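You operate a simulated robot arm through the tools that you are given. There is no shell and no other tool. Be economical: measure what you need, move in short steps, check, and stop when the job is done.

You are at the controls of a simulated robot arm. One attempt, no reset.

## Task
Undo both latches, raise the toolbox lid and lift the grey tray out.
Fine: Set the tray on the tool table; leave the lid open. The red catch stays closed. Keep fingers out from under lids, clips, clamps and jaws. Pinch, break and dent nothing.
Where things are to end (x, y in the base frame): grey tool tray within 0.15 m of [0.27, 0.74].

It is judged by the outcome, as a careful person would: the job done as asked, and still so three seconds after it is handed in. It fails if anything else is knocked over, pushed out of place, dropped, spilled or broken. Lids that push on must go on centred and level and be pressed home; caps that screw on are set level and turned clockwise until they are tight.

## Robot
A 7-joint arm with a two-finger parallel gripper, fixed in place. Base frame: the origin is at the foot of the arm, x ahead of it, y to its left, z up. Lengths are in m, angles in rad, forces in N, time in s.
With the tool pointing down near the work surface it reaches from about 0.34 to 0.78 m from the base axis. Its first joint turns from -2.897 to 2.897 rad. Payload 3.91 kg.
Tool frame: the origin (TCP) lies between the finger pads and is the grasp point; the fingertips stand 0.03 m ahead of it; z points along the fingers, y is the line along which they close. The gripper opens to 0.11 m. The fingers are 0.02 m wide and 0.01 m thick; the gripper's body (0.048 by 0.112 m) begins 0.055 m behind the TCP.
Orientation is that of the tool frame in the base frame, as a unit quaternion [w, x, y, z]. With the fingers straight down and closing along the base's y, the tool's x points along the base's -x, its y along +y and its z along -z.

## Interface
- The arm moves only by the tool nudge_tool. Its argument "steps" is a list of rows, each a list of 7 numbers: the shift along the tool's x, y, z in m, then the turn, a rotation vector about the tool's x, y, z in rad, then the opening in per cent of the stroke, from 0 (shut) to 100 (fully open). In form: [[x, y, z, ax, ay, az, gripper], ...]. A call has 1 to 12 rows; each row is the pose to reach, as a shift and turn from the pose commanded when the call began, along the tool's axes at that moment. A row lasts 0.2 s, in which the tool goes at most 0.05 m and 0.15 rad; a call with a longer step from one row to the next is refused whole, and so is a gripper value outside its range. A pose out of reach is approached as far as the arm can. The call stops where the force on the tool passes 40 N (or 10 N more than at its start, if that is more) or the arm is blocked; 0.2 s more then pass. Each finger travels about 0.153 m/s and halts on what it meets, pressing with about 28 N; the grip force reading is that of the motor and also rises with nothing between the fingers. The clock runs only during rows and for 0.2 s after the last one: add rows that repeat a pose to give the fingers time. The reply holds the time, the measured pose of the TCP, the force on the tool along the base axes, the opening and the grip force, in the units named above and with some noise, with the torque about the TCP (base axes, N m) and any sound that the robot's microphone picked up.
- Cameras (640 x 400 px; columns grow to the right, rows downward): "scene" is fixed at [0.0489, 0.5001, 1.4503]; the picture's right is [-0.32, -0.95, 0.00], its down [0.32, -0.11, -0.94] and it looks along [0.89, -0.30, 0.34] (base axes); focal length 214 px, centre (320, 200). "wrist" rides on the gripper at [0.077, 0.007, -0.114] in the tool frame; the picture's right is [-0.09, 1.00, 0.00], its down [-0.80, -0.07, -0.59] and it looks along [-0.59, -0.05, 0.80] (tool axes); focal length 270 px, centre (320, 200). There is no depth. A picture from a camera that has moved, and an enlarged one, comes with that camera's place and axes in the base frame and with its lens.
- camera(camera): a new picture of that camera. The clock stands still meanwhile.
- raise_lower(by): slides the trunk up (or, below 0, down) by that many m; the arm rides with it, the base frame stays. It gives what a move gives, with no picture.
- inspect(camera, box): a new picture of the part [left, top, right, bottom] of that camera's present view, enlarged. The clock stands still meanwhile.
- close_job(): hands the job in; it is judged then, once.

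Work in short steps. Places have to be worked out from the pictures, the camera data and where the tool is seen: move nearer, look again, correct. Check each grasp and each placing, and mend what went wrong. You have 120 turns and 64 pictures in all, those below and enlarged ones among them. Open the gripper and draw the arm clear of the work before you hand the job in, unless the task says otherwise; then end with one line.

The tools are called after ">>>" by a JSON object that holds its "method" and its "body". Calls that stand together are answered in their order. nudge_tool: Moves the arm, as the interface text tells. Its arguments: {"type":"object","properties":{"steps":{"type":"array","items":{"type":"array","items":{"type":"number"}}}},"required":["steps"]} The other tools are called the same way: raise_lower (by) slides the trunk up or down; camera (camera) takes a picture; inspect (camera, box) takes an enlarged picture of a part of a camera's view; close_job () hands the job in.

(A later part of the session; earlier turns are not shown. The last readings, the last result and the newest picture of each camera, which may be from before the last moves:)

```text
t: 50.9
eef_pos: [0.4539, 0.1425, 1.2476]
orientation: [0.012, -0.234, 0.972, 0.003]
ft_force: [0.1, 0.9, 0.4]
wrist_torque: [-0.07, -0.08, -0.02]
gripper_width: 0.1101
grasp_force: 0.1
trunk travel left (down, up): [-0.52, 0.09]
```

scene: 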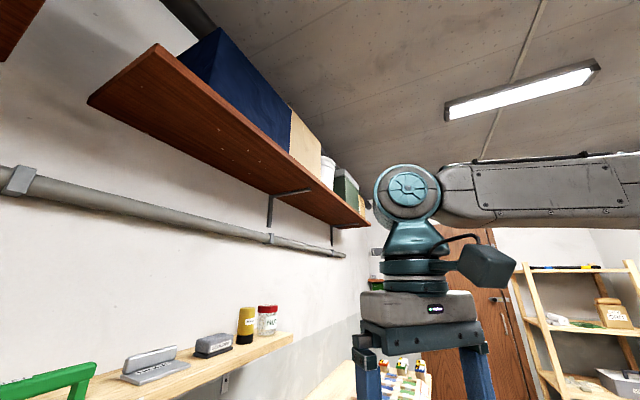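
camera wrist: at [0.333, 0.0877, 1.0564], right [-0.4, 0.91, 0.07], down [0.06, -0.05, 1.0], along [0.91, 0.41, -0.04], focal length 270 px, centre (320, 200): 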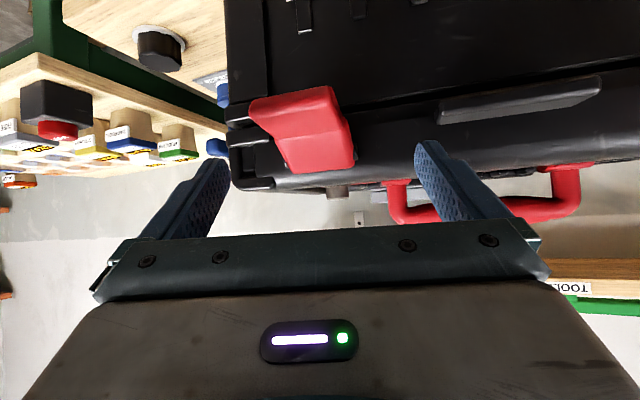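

>>> {"method": "nudge_tool", "body": {"steps": [[0.012, 0.025, 0, 0, 0, -0.06, 100], [0.024, 0.05, 0, 0, 0, -0.12, 100], [0.036, 0.075, 0, 0, 0, -0.18, 100], [0.0407, 0.094, 0, 0, 0, -0.22, 100], [0.0407, 0.094, 0, 0, 0, -0.22, 100]]}}

>>> {"method": "raise_lower", "body": {"by": -0.2}}

>>> {"method": "camera", "body": {"camera": "wrist"}}

```text
t: 52.0
eef_pos: [0.3749, 0.2075, 1.2466]
orientation: [0.016, -0.338, 0.941, 0.002]
ft_force: [-0.1, -0.4, -0.4]
wrist_torque: [0.0, -0.01, -0.02]
gripper_width: 0.1102
grasp_force: 0.1
trunk travel left (down, up): [-0.52, 0.09]
```

```text
t: 54.2
eef_pos: [0.3751, 0.2057, 1.0472]
orientation: [0.015, -0.339, 0.941, 0.002]
ft_force: [0.1, 0.9, 0.0]
wrist_torque: [-0.01, -0.01, -0.02]
gripper_width: 0.11
grasp_force: 0.1
trunk travel left (down, up): [-0.32, 0.29]
```

```text
31 pictures are left
camera wrist: at [0.3088, 0.1618, 1.1589], right [-0.57, 0.82, 0.0], down [0.65, 0.45, 0.62], along [0.51, 0.35, -0.79], focal length 270 px, centre (320, 200)
```

wrist: 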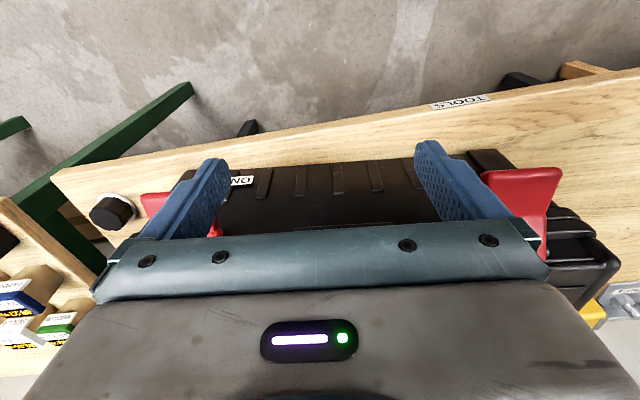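

The tool is well placed in front of the tab, with the trunk at -0.23. I'll pitch to about -0.9 to face it.

>>> {"method": "nudge_tool", "body": {"steps": [[0, 0, -0.01, 0, -0.14, 0, 100], [0, 0, -0.01, 0, -0.28, 0, 100], [0, 0, 0, 0, -0.42, 0, 100], [0, 0, 0, 0, -0.56, 0, 100], [0, 0, 0, 0, -0.7, 0, 100], [0, 0, 0, 0, -0.84, 0, 100], [0, 0, 0, 0, -0.93, 0, 100], [0, 0, 0, 0, -0.93, 0, 100]]}}

>>> {"method": "camera", "body": {"camera": "wrist"}}

```text
t: 56.0
eef_pos: [0.3745, 0.2066, 1.0467]
orientation: [0.436, -0.302, 0.834, 0.154]
ft_force: [0.1, 0.3, 0.3]
wrist_torque: [0.01, -0.01, -0.02]
gripper_width: 0.1102
grasp_force: 0.0
trunk travel left (down, up): [-0.32, 0.29]
```

```text
30 pictures are left
camera wrist: at [0.2643, 0.1246, 1.0491], right [-0.6, 0.8, 0.07], down [0.02, -0.07, 1.0], along [0.8, 0.6, 0.03], focal length 270 px, centre (320, 200)
```

wrist: 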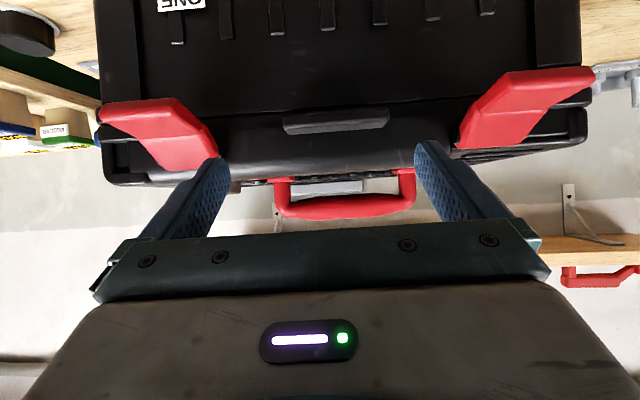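

Reachable, with no limit warnings. I'll zoom in on the tab.

>>> {"method": "inspect", "body": {"camera": "wrist", "box": [230, 70, 450, 230]}}

```text
2.50 times, centred on (340, 150) of wrist
camera zoom: at [0.2643, 0.1246, 1.0491], right [-0.6, 0.8, 0.07], down [0.02, -0.07, 1.0], along [0.8, 0.6, 0.03], focal length 676 px, centre (270, 325)
```

zoom: 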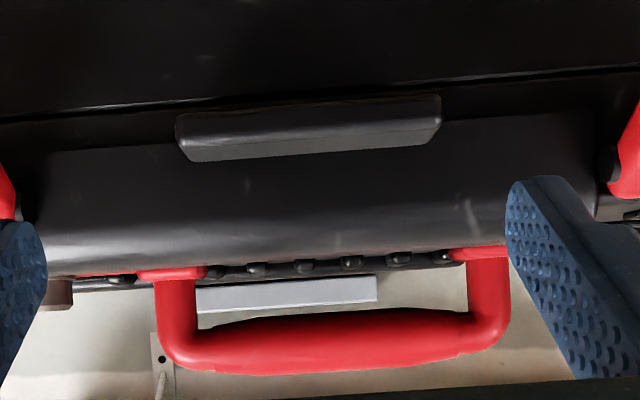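

The tab is a ledge about 9 cm wide, just above the seam, centred at s≈-.077. I'll slide in with the gripper fully open so the fingertips flank it, easing pitch to about -0.75, and check before closing.

>>> {"method": "nudge_tool", "body": {"steps": [[-0.004, 0.008, 0.025, 0, 0.06, 0, 100], [-0.008, 0.008, 0.05, 0, 0.12, 0, 100], [-0.012, 0.008, 0.07, 0, 0.19, 0, 100], [-0.0153, 0.008, 0.086, 0, 0.19, 0, 100], [-0.0153, 0.008, 0.0953, 0, 0.19, 0, 100], [-0.0153, 0.008, 0.0953, 0, 0.19, 0, 100]]}}

>>> {"method": "camera", "body": {"camera": "wrist"}}

```text
t: 57.4
eef_pos: [0.4379, 0.2691, 1.0065]
orientation: [0.354, -0.315, 0.872, 0.125]
ft_force: [-2.9, -2.1, 1.1]
wrist_torque: [-0.03, -0.02, -0.21]
gripper_width: 0.11
grasp_force: 0.1
trunk travel left (down, up): [-0.32, 0.29]
```

```text
28 pictures are left
camera wrist: at [0.3297, 0.1886, 1.0347], right [-0.59, 0.81, 0.06], down [0.17, 0.05, 0.98], along [0.79, 0.59, -0.16], focal length 270 px, centre (320, 200)
```

wrist: 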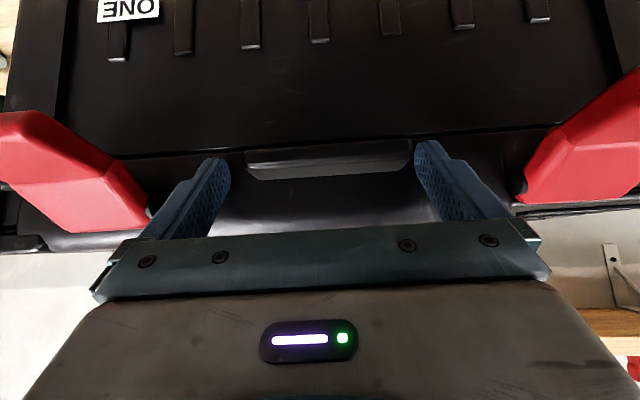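

The fingers flank the tab, with a light 3.6 N touch on the lid face. I'll back off slightly, centre by +4 mm and close.

>>> {"method": "nudge_tool", "body": {"steps": [[0.001, 0.004, -0.003, 0, 0, 0, 100], [0.001, 0.004, -0.003, 0, 0, 0, 85], [0.001, 0.004, -0.003, 0, 0, 0, 70], [0.001, 0.004, -0.003, 0, 0, 0, 65], [0.001, 0.004, -0.003, 0, 0, 0, 65]]}}

>>> {"method": "inspect", "body": {"camera": "wrist", "box": [200, 110, 450, 240]}}

```text
t: 58.6
eef_pos: [0.4332, 0.2699, 1.0065]
orientation: [0.354, -0.315, 0.872, 0.125]
ft_force: [-2.0, 3.4, 0.0]
wrist_torque: [0.35, 0.47, -0.17]
gripper_width: 0.0896
grasp_force: 27.8
trunk travel left (down, up): [-0.32, 0.29]
```

```text
2.56 times, centred on (325, 175) of wrist
camera zoom: at [0.325, 0.1903, 1.035], right [-0.59, 0.81, 0.06], down [0.17, 0.05, 0.98], along [0.79, 0.59, -0.17], focal length 692 px, centre (307, 264)
```

zoom: 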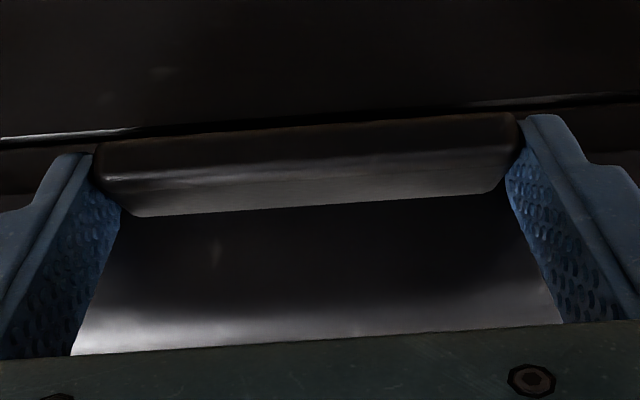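

It's gripped at 0.0896, flanking the tab with no finger underneath. I'll lift along the hinge arc for the first 0.2 rad and check the force.

>>> {"method": "nudge_tool", "body": {"steps": [[-0.0102, 0, -0.0089, 0, 0, 0, 65], [-0.021, 0, -0.0172, 0, 0, 0, 65], [-0.0321, 0, -0.0251, 0, 0, 0, 65], [-0.0436, 0, -0.0324, 0, 0, 0, 65]]}}

>>> {"method": "camera", "body": {"camera": "wrist"}}

```text
t: 59.6
eef_pos: [0.4399, 0.2749, 1.0607]
orientation: [0.354, -0.315, 0.872, 0.125]
ft_force: [0.8, 0.3, -5.9]
wrist_torque: [-0.32, 0.41, -0.04]
gripper_width: 0.0897
grasp_force: 27.5
trunk travel left (down, up): [-0.32, 0.29]
```

```text
26 pictures are left
camera wrist: at [0.3314, 0.1946, 1.0896], right [-0.59, 0.81, 0.06], down [0.17, 0.05, 0.98], along [0.79, 0.59, -0.16], focal length 270 px, centre (320, 200)
```

wrist: 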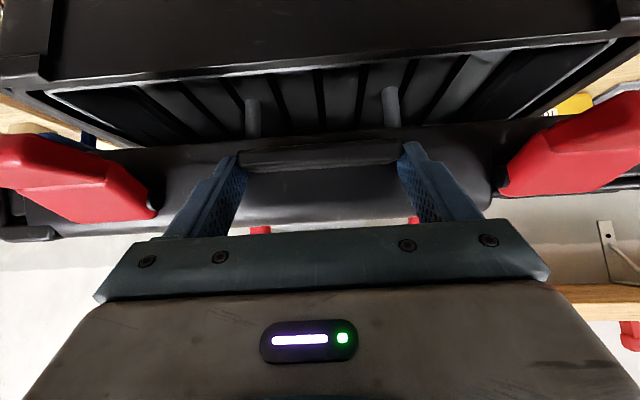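

The lid is rising cleanly, carrying about 6 N, and the tray and its posts are visible inside. I'll continue the arc to 0.7 rad.

>>> {"method": "nudge_tool", "body": {"steps": [[-0.012, 0, -0.0066, 0, 0, 0, 65], [-0.024, 0, -0.0127, 0, 0, 0, 65], [-0.0365, 0, -0.018, 0, 0, 0, 65], [-0.0491, 0, -0.023, 0, 0, 0, 65], [-0.0621, 0, -0.027, 0, 0, 0, 65], [-0.0752, 0, -0.0307, 0, 0, 0, 65], [-0.0885, 0, -0.0335, 0, 0, 0, 65], [-0.1018, 0, -0.0359, 0, 0, 0, 65], [-0.1154, 0, -0.0373, 0, 0, 0, 65], [-0.129, 0, -0.0383, 0, 0, 0, 65]]}}

```text
t: 61.8
eef_pos: [0.4905, 0.3179, 1.1772]
orientation: [0.354, -0.314, 0.872, 0.125]
ft_force: [0.2, -2.5, -6.4]
wrist_torque: [-0.44, 0.74, 0.05]
gripper_width: 0.0898
grasp_force: 28.0
trunk travel left (down, up): [-0.32, 0.29]
```

Still holding steady at about 6 N. I'll continue to 1.2 rad, gradually making the tool more horizontal for reach.

>>> {"method": "nudge_tool", "body": {"steps": [[-0.013, 0, 0.0, 0, -0.025, 0, 65], [-0.026, 0, 0.0004, 0, -0.05, 0, 65], [-0.0391, 0, 0.0017, 0, -0.075, 0, 65], [-0.0522, 0, 0.0037, 0, -0.1, 0, 65], [-0.065, 0, 0.0065, 0, -0.125, 0, 65], [-0.0777, 0, 0.0095, 0, -0.15, 0, 65], [-0.09, 0, 0.0135, 0, -0.175, 0, 65], [-0.1024, 0, 0.018, 0, -0.2, 0, 65], [-0.1145, 0, 0.0235, 0, -0.225, 0, 65], [-0.1265, 0, 0.029, 0, -0.25, 0, 65]]}}

>>> {"method": "camera", "body": {"camera": "wrist"}}

```text
t: 64.0
eef_pos: [0.5771, 0.3878, 1.2434]
orientation: [0.459, -0.296, 0.822, 0.163]
ft_force: [0.1, -0.2, -0.7]
wrist_torque: [-0.01, -0.04, 0.01]
gripper_width: 0.0717
grasp_force: 0.0
trunk travel left (down, up): [-0.32, 0.29]
```

```text
25 pictures are left
camera wrist: at [0.4659, 0.3061, 1.2379], right [-0.6, 0.8, 0.07], down [-0.02, -0.11, 0.99], along [0.8, 0.59, 0.08], focal length 270 px, centre (320, 200)
```

wrist: 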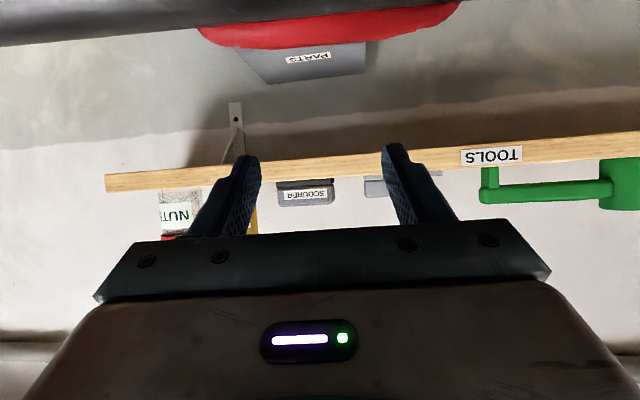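

The grip slipped off near the end and the lid has dropped back at least partway. No sound was reported. I'll pitch down to see where it is.

>>> {"method": "nudge_tool", "body": {"steps": [[0, 0, -0.03, 0, 0.14, 0, 65], [0, 0, -0.06, 0, 0.28, 0, 65], [0, 0, -0.08, 0, 0.42, 0, 65], [0, 0, -0.1, 0, 0.56, 0, 65], [0, 0, -0.11, 0, 0.6, 0, 65]]}}

>>> {"method": "camera", "body": {"camera": "wrist"}}

```text
t: 65.2
eef_pos: [0.4817, 0.3119, 1.2725]
orientation: [0.201, -0.331, 0.919, 0.071]
ft_force: [-0.3, -1.1, -0.3]
wrist_torque: [0.05, -0.09, -0.02]
gripper_width: 0.0718
grasp_force: 0.1
out of reach, approached as far as the arm can: row 3, 4, 5
trunk travel left (down, up): [-0.32, 0.29]
```

```text
24 pictures are left
camera wrist: at [0.3875, 0.2437, 1.3436], right [-0.57, 0.82, 0.03], down [0.41, 0.25, 0.88], along [0.71, 0.51, -0.48], focal length 270 px, centre (320, 200)
```

wrist: 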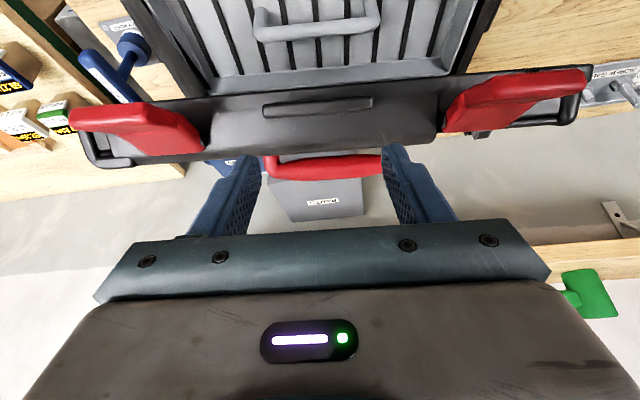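

The lid stays where it was left, at about 0.75 rad, so the hinge holds by friction and the grip simply ran off the tab. That means I can re-grip in stages. I'll square up to the lid's front wall (pitch about -0.78) with the gripper open.

>>> {"method": "nudge_tool", "body": {"steps": [[0.012, 0, 0.006, 0, -0.1, 0, 85], [0.024, -0.002, 0.015, 0, -0.2, 0, 100], [0.0367, -0.003, 0.0272, 0, -0.35, 0, 100], [0.0367, -0.003, 0.0272, 0, -0.35, 0, 100]]}}

>>> {"method": "camera", "body": {"camera": "wrist"}}

```text
t: 66.2
eef_pos: [0.4688, 0.3001, 1.2304]
orientation: [0.355, -0.314, 0.872, 0.125]
ft_force: [0.0, -1.0, 0.9]
wrist_torque: [-0.01, 0.0, -0.01]
gripper_width: 0.1101
grasp_force: 0.1
trunk travel left (down, up): [-0.32, 0.29]
```

```text
23 pictures are left
camera wrist: at [0.3614, 0.2198, 1.2587], right [-0.59, 0.81, 0.06], down [0.17, 0.05, 0.98], along [0.79, 0.59, -0.16], focal length 270 px, centre (320, 200)
```

wrist: 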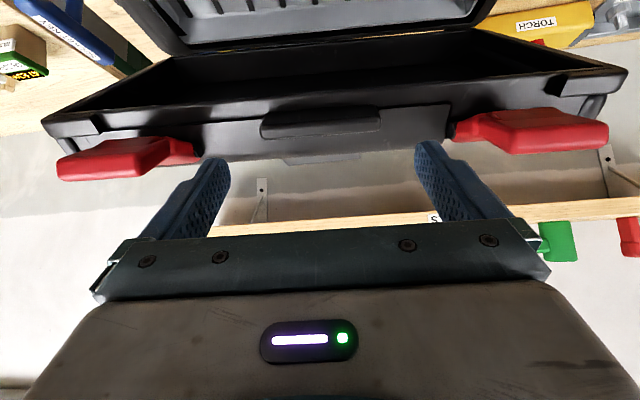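

The tab is at f=.608, z=1.170, exactly ahead of the tool (lid angle ≈0.76 rad), and the refined hinge is f .79, z .966. I'll raise the trunk 0.12 to gain reach for the upper arc, then come back down to the same tool pose.

>>> {"method": "raise_lower", "body": {"by": 0.12}}

>>> {"method": "nudge_tool", "body": {"steps": [[0.028, 0, 0.0287, 0, 0, 0, 100], [0.056, 0, 0.0574, 0, 0, 0, 100], [0.0835, 0, 0.0862, 0, 0, 0, 100], [0.0835, 0, 0.0862, 0, 0, 0, 100]]}}

```text
t: 67.7
eef_pos: [0.471, 0.3004, 1.3501]
orientation: [0.354, -0.314, 0.872, 0.124]
ft_force: [0.0, 0.3, -0.5]
wrist_torque: [0.02, -0.02, 0.03]
gripper_width: 0.11
grasp_force: 0.1
trunk travel left (down, up): [-0.44, 0.17]
```

```text
t: 68.7
eef_pos: [0.4717, 0.3011, 1.2293]
orientation: [0.354, -0.315, 0.872, 0.125]
ft_force: [0.2, -0.2, -0.8]
wrist_torque: [0.01, 0.02, -0.01]
gripper_width: 0.1099
grasp_force: 0.0
trunk travel left (down, up): [-0.44, 0.17]
```

>>> {"method": "nudge_tool", "body": {"steps": [[0, 0, 0.03, 0, 0, 0, 100], [0, 0, 0.05, 0, 0, 0, 100], [0, 0, 0.061, 0, 0, 0, 100], [0, 0, 0.061, 0, 0, 0, 80], [0, 0, 0.061, 0, 0, 0, 65], [0, 0, 0.061, 0, 0, 0, 65]]}}

>>> {"method": "inspect", "body": {"camera": "wrist", "box": [180, 60, 460, 240]}}

```text
t: 70.1
eef_pos: [0.5042, 0.3284, 1.1856]
orientation: [0.353, -0.315, 0.872, 0.125]
ft_force: [0.4, 0.4, -1.0]
wrist_torque: [0.45, 0.16, -0.05]
gripper_width: 0.09
grasp_force: 28.2
trunk travel left (down, up): [-0.44, 0.17]
```

```text
2.22 times, centred on (320, 150) of wrist
camera zoom: at [0.3951, 0.2475, 1.2145], right [-0.59, 0.81, 0.06], down [0.17, 0.05, 0.98], along [0.79, 0.59, -0.17], focal length 601 px, centre (320, 311)
```

zoom: 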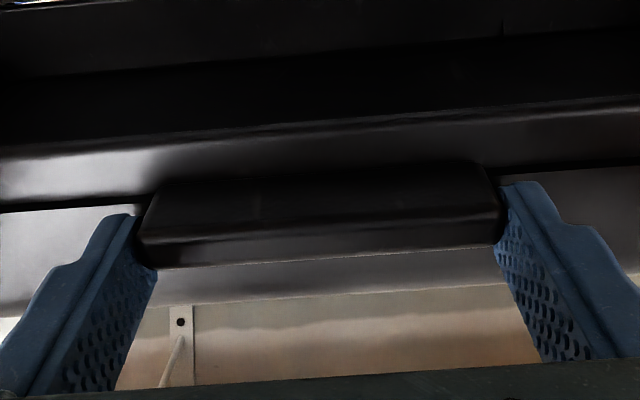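

Re-gripped well. I'll continue the arc for 0.4 rad, with a small inward bias so the fingers stay on the tab.

>>> {"method": "nudge_tool", "body": {"steps": [[-0.0136, 0, 0.0015, 0, 0, 0, 65], [-0.0272, 0, 0.0038, 0, 0, 0, 65], [-0.0405, 0, 0.0065, 0, 0, 0, 65], [-0.0537, 0, 0.0102, 0, 0, 0, 65], [-0.0668, 0, 0.0145, 0, 0, 0, 65], [-0.0798, 0, 0.0193, 0, 0, 0, 65], [-0.0924, 0, 0.0243, 0, 0, 0, 65], [-0.1048, 0, 0.0299, 0, 0, 0, 65]]}}

>>> {"method": "inspect", "body": {"camera": "wrist", "box": [120, 0, 520, 240]}}

```text
t: 71.9
eef_pos: [0.5798, 0.39, 1.2376]
orientation: [0.354, -0.315, 0.872, 0.125]
ft_force: [-0.5, 0.4, -7.2]
wrist_torque: [-0.11, 0.74, 0.27]
gripper_width: 0.09
grasp_force: 27.9
trunk travel left (down, up): [-0.44, 0.17]
```

```text
1.60 times, centred on (320, 120) of wrist
camera zoom: at [0.4704, 0.309, 1.2663], right [-0.59, 0.81, 0.06], down [0.17, 0.05, 0.98], along [0.79, 0.59, -0.17], focal length 432 px, centre (320, 328)
```

zoom: 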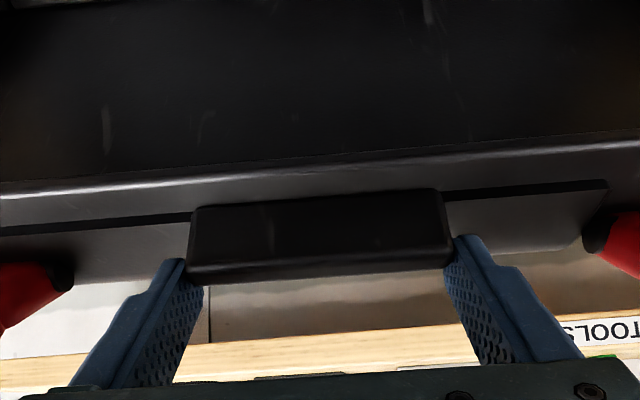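

It's still held at about 1.16 rad, but near the tip of the tab. With the lid this upright and held by friction, I'll let go, back off, close the fingers and push the upright lid from the front.

>>> {"method": "nudge_tool", "body": {"steps": [[0, 0, 0, 0, 0, 0, 80], [0, 0, 0, 0, 0, 0, 100], [0, 0, -0.04, 0, 0, 0, 100], [0, 0, -0.08, 0, 0, 0, 60], [0.02, 0, -0.105, 0, -0.14, 0, 30], [0.05, 0, -0.115, 0, -0.28, 0, 0], [0.08, 0, -0.115, 0, -0.4, 0, 0], [0.1, 0, -0.115, 0, -0.5, 0, 0], [0.1, 0, -0.115, 0, -0.5, 0, 0]]}}

>>> {"method": "camera", "body": {"camera": "wrist"}}

```text
t: 73.9
eef_pos: [0.461, 0.2882, 1.2502]
orientation: [0.558, -0.274, 0.758, 0.199]
ft_force: [-0.1, -0.2, 0.1]
wrist_torque: [0.02, -0.02, 0.04]
gripper_width: 0.0002
grasp_force: 27.5
trunk travel left (down, up): [-0.44, 0.17]
```

```text
20 pictures are left
camera wrist: at [0.3547, 0.2109, 1.2104], right [-0.61, 0.79, 0.08], down [-0.21, -0.26, 0.94], along [0.76, 0.56, 0.33], focal length 270 px, centre (320, 200)
```

wrist: 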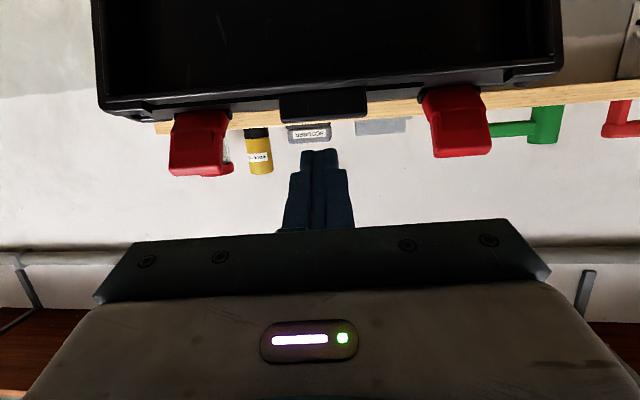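

The lid stands at about 1.15 rad. I'll lower the closed fingers to z≈1.16, below the rim, and move forward toward the upright lid's inner panel.

>>> {"method": "nudge_tool", "body": {"steps": [[0.04, 0, 0.0125, 0, 0, 0, 0], [0.0812, 0, 0.0252, 0, 0, 0, 0], [0.07, 0, 0.065, 0, 0, 0, 0], [0.055, 0, 0.11, 0, 0, 0, 0], [0.043, 0, 0.148, 0, 0, 0, 0], [0.034, 0, 0.178, 0, 0, 0, 0], [0.028, 0, 0.198, 0, 0, 0, 0]]}}

```text
t: 75.5
eef_pos: [0.5992, 0.4051, 1.1643]
orientation: [0.558, -0.274, 0.758, 0.199]
ft_force: [0.5, 0.4, 0.0]
wrist_torque: [0.01, -0.01, 0.04]
gripper_width: 0.0
grasp_force: 27.9
trunk travel left (down, up): [-0.44, 0.17]
```

No contact yet, with the tip at f≈.75. I'll push forward slowly.

>>> {"method": "nudge_tool", "body": {"steps": [[-0.0045, 0, 0.0143, 0, 0, 0, 0], [-0.0089, 0, 0.0287, 0, 0, 0, 0], [-0.0133, 0, 0.043, 0, 0, 0, 0], [-0.0178, 0, 0.0573, 0, 0, 0, 0], [-0.0222, 0, 0.0716, 0, 0, 0, 0], [-0.0266, 0, 0.086, 0, 0, 0, 0], [-0.0311, 0, 0.1, 0, 0, 0, 0]]}}

>>> {"method": "camera", "body": {"camera": "wrist"}}

```text
t: 77.1
eef_pos: [0.6809, 0.4725, 1.1648]
orientation: [0.56, -0.274, 0.756, 0.199]
ft_force: [-3.2, -4.0, -1.6]
wrist_torque: [0.0, -0.01, -0.03]
gripper_width: 0.0001
grasp_force: 27.8
trunk travel left (down, up): [-0.44, 0.17]
```

```text
19 pictures are left
camera wrist: at [0.5745, 0.3941, 1.1259], right [-0.62, 0.78, 0.08], down [-0.21, -0.26, 0.94], along [0.76, 0.56, 0.33], focal length 270 px, centre (320, 200)
```

wrist: 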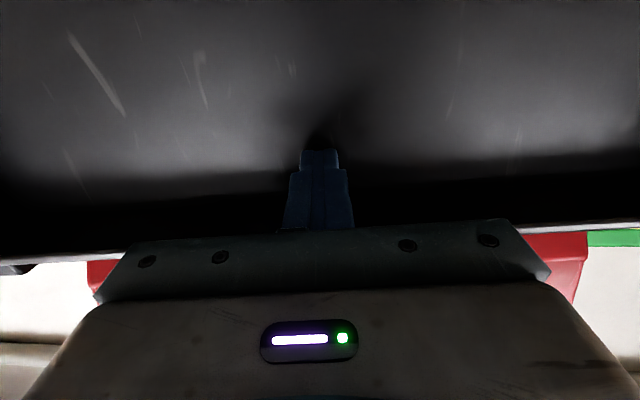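

The lid is moving at only 5 N and should be about vertical now. I'll push another 3 cm so it rests past vertical.

>>> {"method": "nudge_tool", "body": {"steps": [[-0.003, 0, 0.01, 0, 0, 0, 0], [-0.006, 0, 0.02, 0, 0, 0, 0], [-0.009, 0, 0.03, 0, 0, 0, 0]]}}

```text
t: 77.9
eef_pos: [0.7017, 0.4901, 1.1706]
orientation: [0.56, -0.275, 0.756, 0.201]
ft_force: [-16.7, -13.5, 1.0]
wrist_torque: [-0.12, 0.16, 0.14]
gripper_width: 0.0001
grasp_force: 27.7
trunk travel left (down, up): [-0.44, 0.17]
```

The force jumped to 21 N, so the lid has reached its stop. I'll back off straight and then look at the open box.

>>> {"method": "nudge_tool", "body": {"steps": [[0.01, 0, -0.035, 0, 0, 0, 0], [0.02, 0, -0.075, 0, 0, 0, 0], [0.03, 0, -0.12, 0, 0, 0, 0], [0.02, 0, -0.165, 0, 0.1, 0, 0], [0.0, 0, -0.205, 0, 0.24, 0, 0], [-0.02, 0, -0.24, 0, 0.38, 0, 0], [-0.045, 0, -0.27, 0, 0.52, 0, 0], [-0.07, 0, -0.29, 0, 0.66, 0, 30], [-0.09, 0, -0.29, 0, 0.8, 0, 60], [-0.1, 0, -0.29, 0, 0.94, 0, 80], [-0.11, 0, -0.29, 0, 1.08, 0, 80], [-0.11, 0, -0.29, 0, 1.22, 0, 80]]}}

>>> {"method": "camera", "body": {"camera": "wrist"}}

```text
t: 80.5
eef_pos: [0.5002, 0.3127, 1.3274]
orientation: [0.104, -0.335, 0.936, 0.04]
ft_force: [-0.7, 1.0, -0.3]
wrist_torque: [-0.03, 0.0, -0.03]
gripper_width: 0.0879
grasp_force: 0.1
out of reach, approached as far as the arm can: row 10, 11, 12
trunk travel left (down, up): [-0.44, 0.17]
```

```text
18 pictures are left
camera wrist: at [0.4182, 0.2538, 1.4217], right [-0.56, 0.83, 0.02], down [0.55, 0.35, 0.76], along [0.62, 0.44, -0.65], focal length 270 px, centre (320, 200)
```

wrist: 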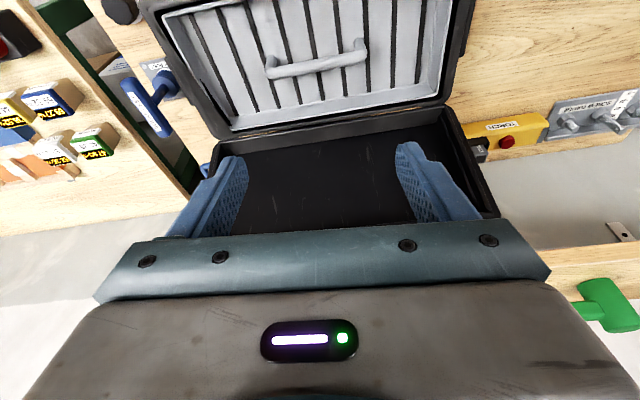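

The lid stands open on its own, and the grey tray with a central grey bar handle is visible. The bar runs along s, so I need to turn the gripper 90°. First I'll level and lower above the tray, then yaw.

>>> {"method": "nudge_tool", "body": {"steps": [[-0.01, 0, 0.035, 0, 0.07, 0, 80], [-0.02, 0, 0.07, 0, 0.14, 0, 80], [-0.037, 0, 0.111, 0, 0.22, 0, 80], [-0.037, 0, 0.111, 0, 0.22, 0, 80]]}}

>>> {"method": "nudge_tool", "body": {"steps": [[0, 0, 0, 0, 0, 0.14, 80], [0, 0, 0, 0, 0, 0.28, 80], [0, 0, 0, 0, 0, 0.42, 80], [0, 0, 0, 0, 0, 0.56, 80], [0, 0, 0, 0, 0, 0.7, 80], [0, 0, 0, 0, 0, 0.84, 80], [0, 0, 0, 0, 0, 0.98, 80], [0, 0, 0, 0, 0, 1.12, 80], [0, 0, 0, 0, 0, 1.26, 80], [0, 0, 0, 0, 0, 1.4, 80], [0, 0, 0, 0, 0, 1.54, 80], [0, 0, 0, 0, 0, 1.57, 80]]}}

>>> {"method": "camera", "body": {"camera": "wrist"}}

```text
t: 81.5
eef_pos: [0.5405, 0.341, 1.2326]
orientation: [0.011, -0.336, 0.942, 0.006]
ft_force: [0.2, 0.7, -0.8]
wrist_torque: [0.01, 0.01, 0.03]
gripper_width: 0.088
grasp_force: 0.0
out of reach, approached as far as the arm can: row 3, 4
trunk travel left (down, up): [-0.44, 0.17]
```

```text
t: 84.1
eef_pos: [0.5354, 0.3398, 1.2309]
orientation: [0.001, 0.429, 0.903, 0.004]
ft_force: [-0.2, -0.6, 0.3]
wrist_torque: [0.0, -0.02, 0.0]
gripper_width: 0.088
grasp_force: 0.0
out of reach, approached as far as the arm can: row 1, 2, 3, 4, 5, 6, 7, 8, 9, 10, 11, 12
trunk travel left (down, up): [-0.44, 0.17]
```

```text
17 pictures are left
camera wrist: at [0.4919, 0.4036, 1.3456], right [0.83, 0.56, 0.01], down [0.45, -0.67, 0.59], along [0.34, -0.49, -0.81], focal length 270 px, centre (320, 200)
```

wrist: 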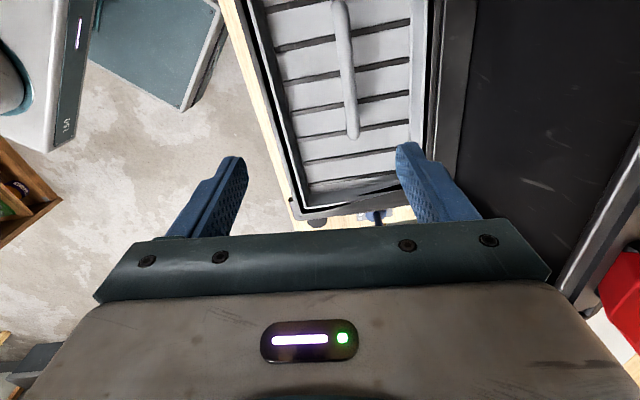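

The gripper is now turned so it closes across the bar. I place the bar centre at about (0.566, 0.366), z≈.964. I'll centre above it, descend partway and recheck.

>>> {"method": "nudge_tool", "body": {"steps": [[0, 0.013, 0.04, 0, 0, 0, 80], [0, 0.027, 0.08, 0, 0, 0, 80], [0.001, 0.04, 0.12, 0, 0, 0, 80], [0.001, 0.04, 0.15, 0, 0, 0, 80], [0.001, 0.04, 0.15, 0, 0, 0, 80]]}}

>>> {"method": "camera", "body": {"camera": "wrist"}}

```text
t: 85.3
eef_pos: [0.5645, 0.3668, 1.08]
orientation: [0.0, 0.428, 0.904, 0.004]
ft_force: [-0.4, -0.5, 0.3]
wrist_torque: [-0.02, 0.01, 0.02]
gripper_width: 0.0881
grasp_force: 0.0
trunk travel left (down, up): [-0.44, 0.17]
```

```text
16 pictures are left
camera wrist: at [0.5215, 0.4313, 1.1951], right [0.83, 0.56, 0.01], down [0.45, -0.67, 0.59], along [0.34, -0.49, -0.81], focal length 270 px, centre (320, 200)
```

wrist: 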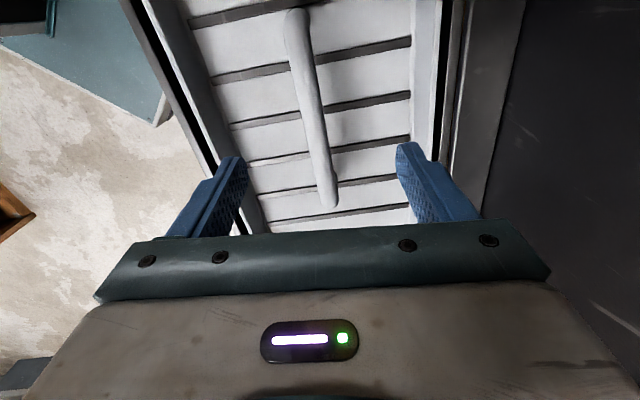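

The bar is centred within a few mm. I'll descend so the fingertips straddle it, watching for contact.

>>> {"method": "nudge_tool", "body": {"steps": [[-0.0055, -0.001, 0.03, 0, 0, -0.04, 65], [-0.0055, -0.001, 0.06, 0, 0, -0.04, 65], [-0.0055, -0.001, 0.085, 0, 0, -0.04, 65], [-0.0055, -0.001, 0.105, 0, 0, -0.04, 65], [-0.0055, -0.001, 0.105, 0, 0, -0.04, 65]]}}

>>> {"method": "camera", "body": {"camera": "wrist"}}

```text
t: 86.5
eef_pos: [0.57, 0.3636, 0.9734]
orientation: [0.0, 0.41, 0.912, 0.003]
ft_force: [-0.7, -0.2, -0.3]
wrist_torque: [0.06, -0.02, -0.01]
gripper_width: 0.0714
grasp_force: 0.1
trunk travel left (down, up): [-0.44, 0.17]
```

```text
15 pictures are left
camera wrist: at [0.5235, 0.4266, 1.0891], right [0.8, 0.6, 0.01], down [0.48, -0.65, 0.59], along [0.36, -0.47, -0.81], focal length 270 px, centre (320, 200)
```

wrist: 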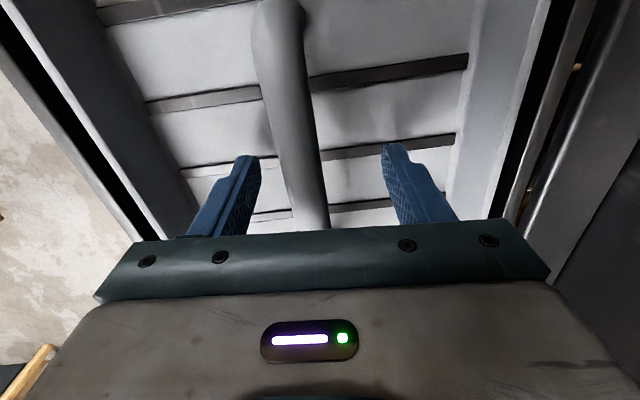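

The bar lies between the fingers. I'll close on it.

>>> {"method": "nudge_tool", "body": {"steps": [[0, 0, 0, 0, 0, 0, 35], [0, 0, 0, 0, 0, 0, 10], [0, 0, 0, 0, 0, 0, 0], [0, 0, 0, 0, 0, 0, 0]]}}

>>> {"method": "camera", "body": {"camera": "wrist"}}

```text
t: 87.5
eef_pos: [0.5695, 0.3637, 0.9747]
orientation: [0.0, 0.409, 0.912, 0.002]
ft_force: [-3.2, -2.4, 0.2]
wrist_torque: [0.01, -0.02, 0.62]
gripper_width: 0.0181
grasp_force: 28.0
trunk travel left (down, up): [-0.44, 0.17]
```

```text
14 pictures are left
camera wrist: at [0.5232, 0.4263, 1.0894], right [0.8, 0.6, 0.01], down [0.48, -0.65, 0.59], along [0.36, -0.47, -0.81], focal length 270 px, centre (320, 200)
```

wrist: 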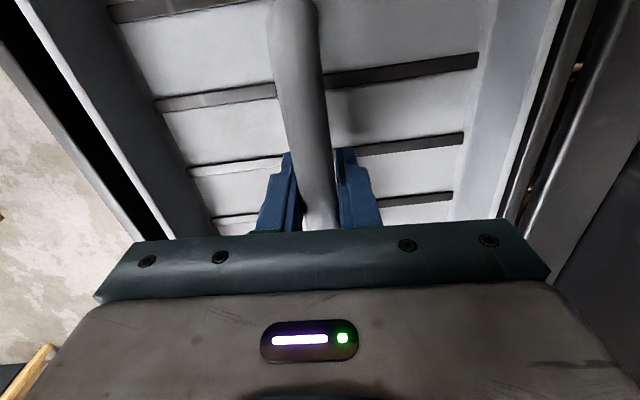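

Held at 0.018, near the bar's middle. I'll lift a little to test the weight.

>>> {"method": "nudge_tool", "body": {"steps": [[0, 0, -0.01, 0, 0, 0, 0], [0, 0, -0.02, 0, 0, 0, 0], [0, 0, -0.03, 0, 0, 0, 0], [0, 0, -0.03, 0, 0, 0, 0]]}}

>>> {"method": "camera", "body": {"camera": "wrist"}}

```text
t: 88.5
eef_pos: [0.5697, 0.3629, 1.0045]
orientation: [-0.001, 0.41, 0.912, 0.004]
ft_force: [-1.7, -2.0, -0.3]
wrist_torque: [0.18, 0.12, 0.55]
gripper_width: 0.0175
grasp_force: 27.9
trunk travel left (down, up): [-0.44, 0.17]
```

```text
13 pictures are left
camera wrist: at [0.5231, 0.4255, 1.1209], right [0.8, 0.6, 0.01], down [0.48, -0.65, 0.59], along [0.36, -0.47, -0.81], focal length 270 px, centre (320, 200)
```

wrist: 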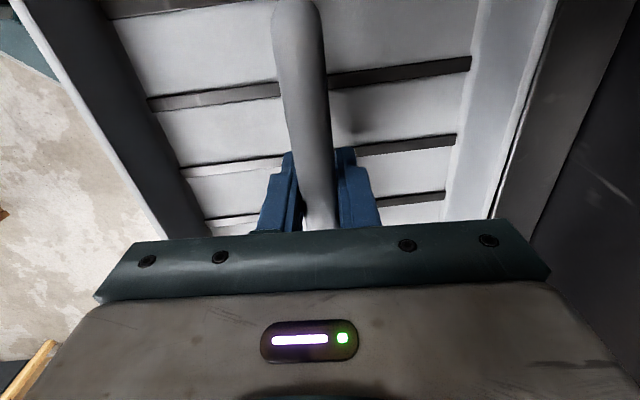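

The gap around the tray has changed, though little weight registers. I'll lift 6 cm more and check.

>>> {"method": "nudge_tool", "body": {"steps": [[0, 0, -0.015, 0, 0, 0, 0], [0, 0, -0.03, 0, 0, 0, 0], [0, 0, -0.045, 0, 0, 0, 0], [0, 0, -0.06, 0, 0, 0, 0], [0, 0, -0.06, 0, 0, 0, 0]]}}

>>> {"method": "camera", "body": {"camera": "wrist"}}

```text
t: 89.7
eef_pos: [0.5705, 0.3627, 1.0636]
orientation: [-0.001, 0.41, 0.912, 0.002]
ft_force: [0.9, 0.5, -3.4]
wrist_torque: [0.02, 0.03, 0.03]
gripper_width: 0.0172
grasp_force: 27.9
trunk travel left (down, up): [-0.44, 0.17]
```

```text
12 pictures are left
camera wrist: at [0.5236, 0.4244, 1.1791], right [0.8, 0.6, 0.0], down [0.48, -0.65, 0.59], along [0.35, -0.47, -0.81], focal length 270 px, centre (320, 200)
```

wrist: 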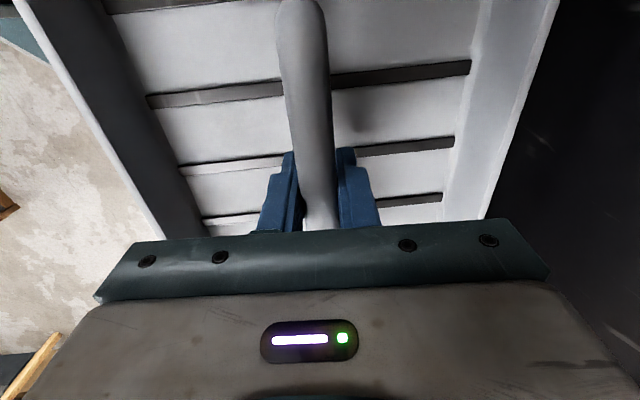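

The tray hangs level in the grip at about 0.35 kg. I'll raise the trunk to clear everything, then carry it sideways away from the lid.

>>> {"method": "raise_lower", "body": {"by": 0.15}}

>>> {"method": "nudge_tool", "body": {"steps": [[0.02, -0.001, 0, 0, 0, 0, 0], [0.05, -0.002, 0, 0, 0, 0, 0], [0.09, -0.003, 0, 0, 0, 0, 0], [0.13, -0.005, 0, 0, 0, 0, 0], [0.17, -0.006, 0, 0, 0, 0, 0], [0.21, -0.007, 0, 0, 0, 0, 0], [0.25, -0.009, 0, 0, 0, 0, 0], [0.29, -0.01, 0, 0, 0, 0, 0], [0.335, -0.011, 0, 0, 0, 0, 0], [0.38, -0.013, 0, 0, 0, 0, 0], [0.425, -0.015, 0, 0, 0, 0, 0], [0.4646, -0.0156, 0, 0, 0, 0, 0]]}}

```text
t: 91.5
eef_pos: [0.5698, 0.3633, 1.2137]
orientation: [0.0, 0.41, 0.912, 0.003]
ft_force: [0.3, 0.7, -2.3]
wrist_torque: [-0.01, -0.01, 0.0]
gripper_width: 0.0175
grasp_force: 28.4
trunk travel left (down, up): [-0.59, 0.02]
```

```text
t: 94.1
eef_pos: [0.2486, 0.656, 1.2109]
orientation: [-0.001, 0.41, 0.912, 0.003]
ft_force: [0.0, 0.1, -3.0]
wrist_torque: [0.0, 0.0, 0.01]
gripper_width: 0.017
grasp_force: 28.1
out of reach, approached as far as the arm can: row 10, 11, 12
trunk travel left (down, up): [-0.59, 0.02]
```

I'm near the target but at the reach limit at this height. I'll lower slightly and turn the tray about 93° so it fits between the box and the items on the right.

>>> {"method": "nudge_tool", "body": {"steps": [[-0.03, 0, 0.03, 0, 0, -0.1, 0], [-0.03, 0, 0.06, 0, 0, -0.24, 0], [-0.03, 0, 0.06, 0, 0, -0.38, 0], [-0.03, 0, 0.06, 0, 0, -0.52, 0], [-0.03, 0, 0.06, 0, 0, -0.66, 0], [-0.03, 0, 0.06, 0, 0, -0.8, 0], [-0.03, 0, 0.06, 0, 0, -0.94, 0], [-0.03, 0, 0.06, 0, 0, -1.08, 0], [-0.03, 0, 0.06, 0, 0, -1.22, 0], [-0.03, 0, 0.06, 0, 0, -1.36, 0], [-0.03, 0, 0.06, 0, 0, -1.5, 0], [-0.03, 0, 0.06, 0, 0, -1.63, 0]]}}

>>> {"method": "camera", "body": {"camera": "wrist"}}

```text
t: 96.7
eef_pos: [0.2753, 0.6651, 1.1597]
orientation: [0.002, -0.383, 0.924, 0.002]
ft_force: [-0.3, 1.1, -2.7]
wrist_torque: [-0.01, 0.01, 0.03]
gripper_width: 0.0174
grasp_force: 27.8
out of reach, approached as far as the arm can: row 1, 2, 3, 4, 5, 6, 7, 8, 9, 10, 11, 12
trunk travel left (down, up): [-0.59, 0.02]
```

```text
11 pictures are left
camera wrist: at [0.2159, 0.6156, 1.2732], right [-0.64, 0.77, 0.0], down [0.61, 0.51, 0.6], along [0.46, 0.39, -0.8], focal length 270 px, centre (320, 200)
```

wrist: 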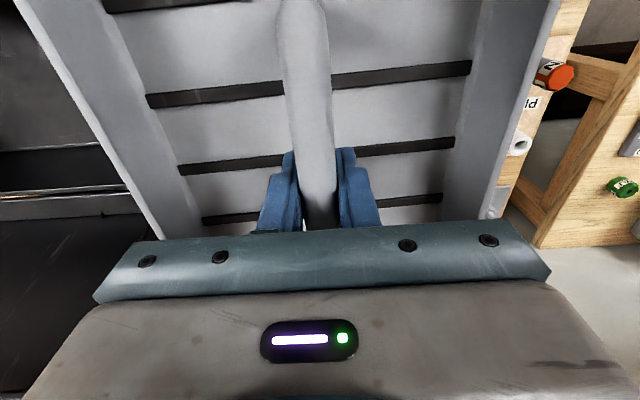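

The tray is now turned, with its long axis away from the robot, centred near (.275,.665). The box end is at u≈-.12 and the bench at z≈.82. I'll lower with the trunk first, then shift slightly further from the box and look before setting down.

>>> {"method": "raise_lower", "body": {"by": -0.13}}

>>> {"method": "nudge_tool", "body": {"steps": [[-0.01, 0.01, 0, 0, 0, 0, 0], [-0.02, 0.02, 0, 0, 0, 0, 0], [-0.02, 0.02, 0, 0, 0, 0, 0]]}}

>>> {"method": "camera", "body": {"camera": "wrist"}}

```text
t: 98.2
eef_pos: [0.2746, 0.6666, 1.0291]
orientation: [0.002, -0.383, 0.924, 0.003]
ft_force: [-0.3, 0.0, -1.9]
wrist_torque: [-0.01, -0.01, -0.01]
gripper_width: 0.0171
grasp_force: 28.4
trunk travel left (down, up): [-0.46, 0.15]
```

```text
t: 99.0
eef_pos: [0.2683, 0.6691, 1.0259]
orientation: [0.002, -0.382, 0.924, 0.002]
ft_force: [-0.1, -0.4, -2.1]
wrist_torque: [0.01, 0.01, -0.01]
gripper_width: 0.0172
grasp_force: 28.2
out of reach, approached as far as the arm can: row 1, 2, 3
trunk travel left (down, up): [-0.46, 0.15]
```

```text
10 pictures are left
camera wrist: at [0.2091, 0.6208, 1.1401], right [-0.64, 0.77, 0.0], down [0.62, 0.51, 0.6], along [0.46, 0.39, -0.8], focal length 270 px, centre (320, 200)
```

wrist: 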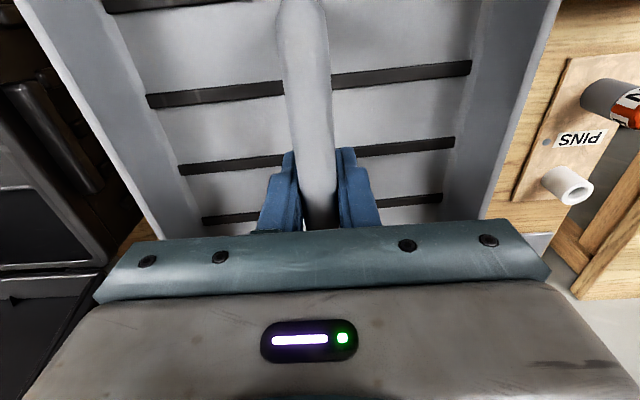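

There's clear room on the PINS side. The commanded spot (u≈-.31, v≈.69) should come into reach as the arm descends, so I'll go down 7 cm, watching force and position.

>>> {"method": "nudge_tool", "body": {"steps": [[0, 0, 0.015, 0, 0, 0, 0], [0, 0, 0.03, 0, 0, 0, 0], [0, 0, 0.045, 0, 0, 0, 0], [0, 0, 0.06, 0, 0, 0, 0], [0, 0, 0.06, 0, 0, 0, 0]]}}

>>> {"method": "camera", "body": {"camera": "wrist"}}

```text
t: 100.2
eef_pos: [0.2746, 0.683, 0.9674]
orientation: [0.001, -0.383, 0.924, 0.002]
ft_force: [-0.4, -1.1, -1.7]
wrist_torque: [-0.05, -0.02, -0.02]
gripper_width: 0.0174
grasp_force: 28.1
out of reach, approached as far as the arm can: row 2, 3, 4, 5
trunk travel left (down, up): [-0.46, 0.15]
```

```text
9 pictures are left
camera wrist: at [0.2138, 0.6333, 1.0821], right [-0.64, 0.77, 0.0], down [0.62, 0.51, 0.6], along [0.46, 0.38, -0.8], focal length 270 px, centre (320, 200)
```

wrist: 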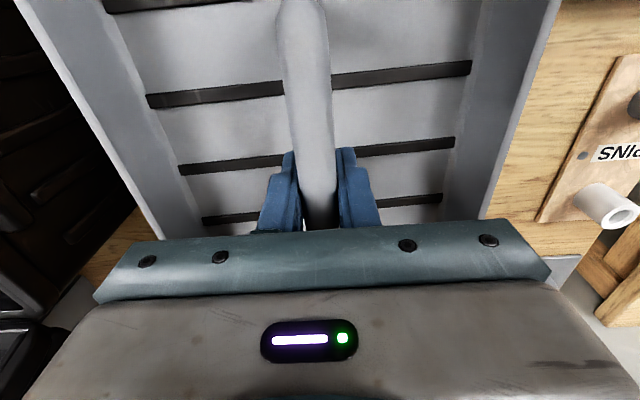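

The tray has about 3 cm clearance to the box and its near edge sits at the bench's front edge, so I'll keep this target. I'll continue down in small steps until it touches.

>>> {"method": "nudge_tool", "body": {"steps": [[0, 0, 0.01, 0, 0, 0, 0], [0, 0, 0.02, 0, 0, 0, 0], [0, 0, 0.03, 0, 0, 0, 0], [0, 0, 0.03, 0, 0, 0, 0]]}}

```text
t: 101.2
eef_pos: [0.2761, 0.6892, 0.9388]
orientation: [0.0, -0.383, 0.924, 0.001]
ft_force: [-0.6, 0.8, -1.2]
wrist_torque: [-0.03, -0.02, 0.02]
gripper_width: 0.0171
grasp_force: 27.8
out of reach, approached as far as the arm can: row 2, 3, 4
trunk travel left (down, up): [-0.46, 0.15]
```

>>> {"method": "nudge_tool", "body": {"steps": [[0, 0, 0.01, 0, 0, 0, 0], [0, 0, 0.02, 0, 0, 0, 0], [0, 0, 0.03, 0, 0, 0, 0], [0, 0, 0.03, 0, 0, 0, 0]]}}

>>> {"method": "camera", "body": {"camera": "wrist"}}

```text
t: 102.2
eef_pos: [0.2767, 0.6934, 0.9079]
orientation: [0.001, -0.382, 0.924, 0.001]
ft_force: [0.6, 0.8, -2.1]
wrist_torque: [0.0, 0.0, -0.01]
gripper_width: 0.0173
grasp_force: 27.8
out of reach, approached as far as the arm can: row 2, 3, 4
trunk travel left (down, up): [-0.46, 0.15]
```

```text
8 pictures are left
camera wrist: at [0.2161, 0.6435, 1.0232], right [-0.64, 0.77, 0.0], down [0.62, 0.51, 0.6], along [0.46, 0.38, -0.8], focal length 270 px, centre (320, 200)
```

wrist: 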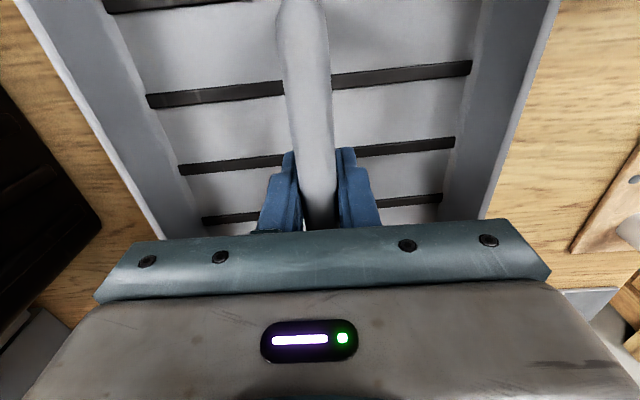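

There's bench visible on both sides, so the spot is clear. I'll keep lowering in small steps until contact.

>>> {"method": "nudge_tool", "body": {"steps": [[0, 0, 0.008, 0, 0, 0, 0], [0, 0, 0.016, 0, 0, 0, 0], [0, 0, 0.024, 0, 0, 0, 0], [0, 0, 0.024, 0, 0, 0, 0]]}}

```text
t: 103.2
eef_pos: [0.2755, 0.6956, 0.8842]
orientation: [0.001, -0.383, 0.924, 0.001]
ft_force: [0.0, -0.1, -2.0]
wrist_torque: [-0.01, 0.02, 0.0]
gripper_width: 0.0175
grasp_force: 28.1
out of reach, approached as far as the arm can: row 3, 4
trunk travel left (down, up): [-0.46, 0.15]
```

>>> {"method": "nudge_tool", "body": {"steps": [[0, 0, 0.006, 0, 0, 0, 0], [0, 0, 0.012, 0, 0, 0, 0], [0, 0, 0.018, 0, 0, 0, 0], [0, 0, 0.018, 0, 0, 0, 0]]}}

```text
t: 104.2
eef_pos: [0.2756, 0.697, 0.8703]
orientation: [0.003, -0.383, 0.924, 0.004]
ft_force: [1.4, 2.1, 21.2]
wrist_torque: [0.09, -0.09, 0.32]
gripper_width: 0.0179
grasp_force: 28.0
trunk travel left (down, up): [-0.46, 0.15]
```

It's touching down, with 21 N upward. I'll relax by 4 mm, then open, rise straight up and look.

>>> {"method": "nudge_tool", "body": {"steps": [[0, 0, -0.003, 0, 0, 0, 0], [0, 0, -0.004, 0, 0, 0, 15], [0, 0, -0.004, 0, 0, 0, 45], [0, 0, -0.004, 0, 0, 0, 60], [0, 0, -0.004, 0, 0, 0, 60], [0, 0, -0.03, 0, 0, 0, 60], [0.01, 0, -0.07, 0, 0, 0, 60], [0.03, 0, -0.11, 0, 0, 0, 60], [0.06, 0, -0.14, 0, 0, 0, 60]]}}

>>> {"method": "camera", "body": {"camera": "wrist"}}

```text
t: 106.2
eef_pos: [0.2409, 0.6782, 1.0149]
orientation: [0.001, -0.382, 0.924, 0.002]
ft_force: [0.6, -0.4, -0.8]
wrist_torque: [-0.01, 0.0, -0.02]
gripper_width: 0.0664
grasp_force: 0.0
out of reach, approached as far as the arm can: row 8, 9
trunk travel left (down, up): [-0.46, 0.15]
```

```text
7 pictures are left
camera wrist: at [0.1817, 0.6294, 1.1296], right [-0.64, 0.77, 0.0], down [0.62, 0.51, 0.6], along [0.46, 0.38, -0.8], focal length 270 px, centre (320, 200)
```

wrist: 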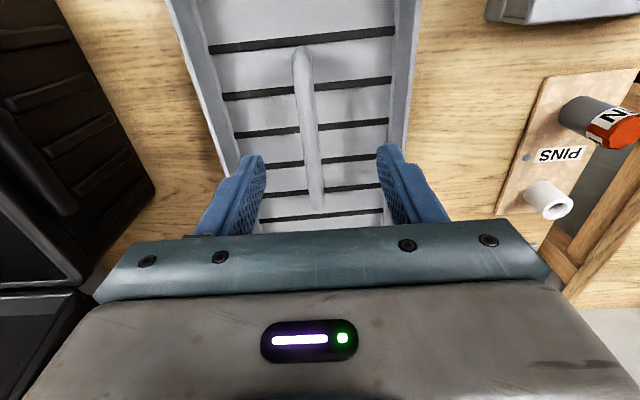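

The tray sits flat on the bench at about (.276,.697), 4 cm from the target. I'll raise up and draw back to check the tray's near edge and the lid.

>>> {"method": "raise_lower", "body": {"by": 0.14}}

>>> {"method": "nudge_tool", "body": {"steps": [[0.03, 0, 0, 0, 0, 0, 60], [0.065, 0, 0, 0, 0, 0, 60], [0.1, 0, 0, 0, 0, 0, 60], [0.13, 0, 0, 0, 0, 0, 60], [0.15, 0, 0, 0, 0, 0, 60]]}}

>>> {"method": "camera", "body": {"camera": "wrist"}}

```text
t: 107.9
eef_pos: [0.2421, 0.6797, 1.1545]
orientation: [0.001, -0.383, 0.924, 0.002]
ft_force: [-0.9, 0.1, -0.3]
wrist_torque: [-0.04, 0.01, -0.01]
gripper_width: 0.0662
grasp_force: 0.1
trunk travel left (down, up): [-0.6, 0.01]
```

```text
t: 109.1
eef_pos: [0.1485, 0.685, 1.1905]
orientation: [0.001, -0.383, 0.924, -0.001]
ft_force: [-0.5, -0.1, 0.4]
wrist_torque: [-0.01, -0.04, 0.01]
gripper_width: 0.0661
grasp_force: 0.0
out of reach, approached as far as the arm can: row 1, 2, 3, 4, 5
trunk travel left (down, up): [-0.6, 0.01]
```

```text
6 pictures are left
camera wrist: at [0.0889, 0.6366, 1.3048], right [-0.64, 0.77, 0.0], down [0.62, 0.52, 0.6], along [0.46, 0.38, -0.8], focal length 270 px, centre (320, 200)
```

wrist: 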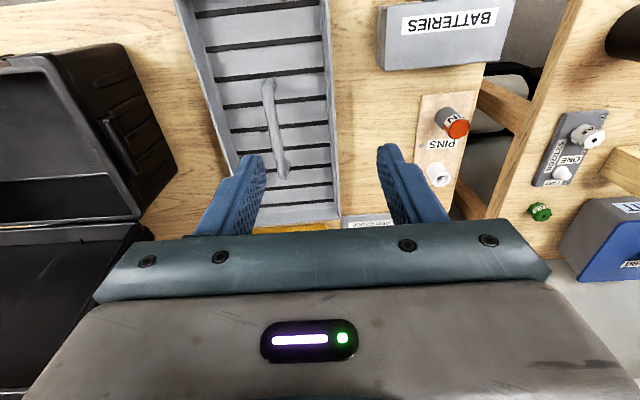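

The lid is open and the tray is well placed, but I want to verify its near edge on the bench and the far end beside the torch. I'll draw further back.

>>> {"method": "nudge_tool", "body": {"steps": [[0.02, -0.02, 0, 0, 0, 0, 60], [0.04, -0.045, 0, 0, 0, 0, 60], [0.06, -0.075, 0, 0, 0, 0, 60], [0.08, -0.105, 0, 0, 0, 0, 60], [0.1, -0.135, 0, 0, 0, 0, 60], [0.12, -0.16, 0, 0, 0, 0, 60], [0.12, -0.16, 0, 0, 0, 0, 60]]}}

>>> {"method": "camera", "body": {"camera": "wrist"}}

```text
t: 110.7
eef_pos: [0.2272, 0.6489, 1.2421]
orientation: [0.0, -0.383, 0.924, 0.001]
ft_force: [-0.3, 0.9, 0.6]
wrist_torque: [-0.03, -0.02, 0.0]
gripper_width: 0.066
grasp_force: 0.1
out of reach, approached as far as the arm can: row 1, 2, 3, 4, 5, 6, 7
trunk travel left (down, up): [-0.6, 0.01]
```

```text
5 pictures are left
camera wrist: at [0.1671, 0.6009, 1.3573], right [-0.64, 0.77, 0.0], down [0.62, 0.52, 0.6], along [0.46, 0.38, -0.8], focal length 270 px, centre (320, 200)
```

wrist: 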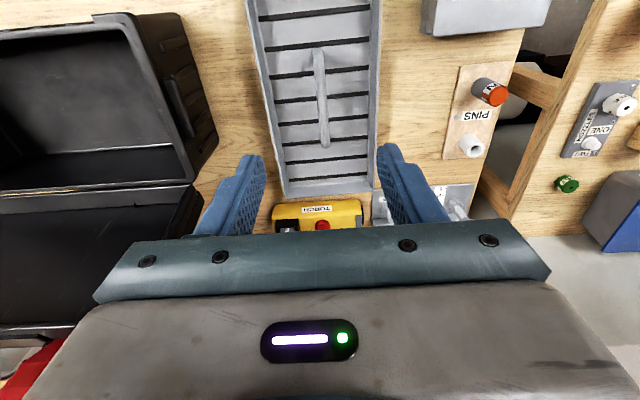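

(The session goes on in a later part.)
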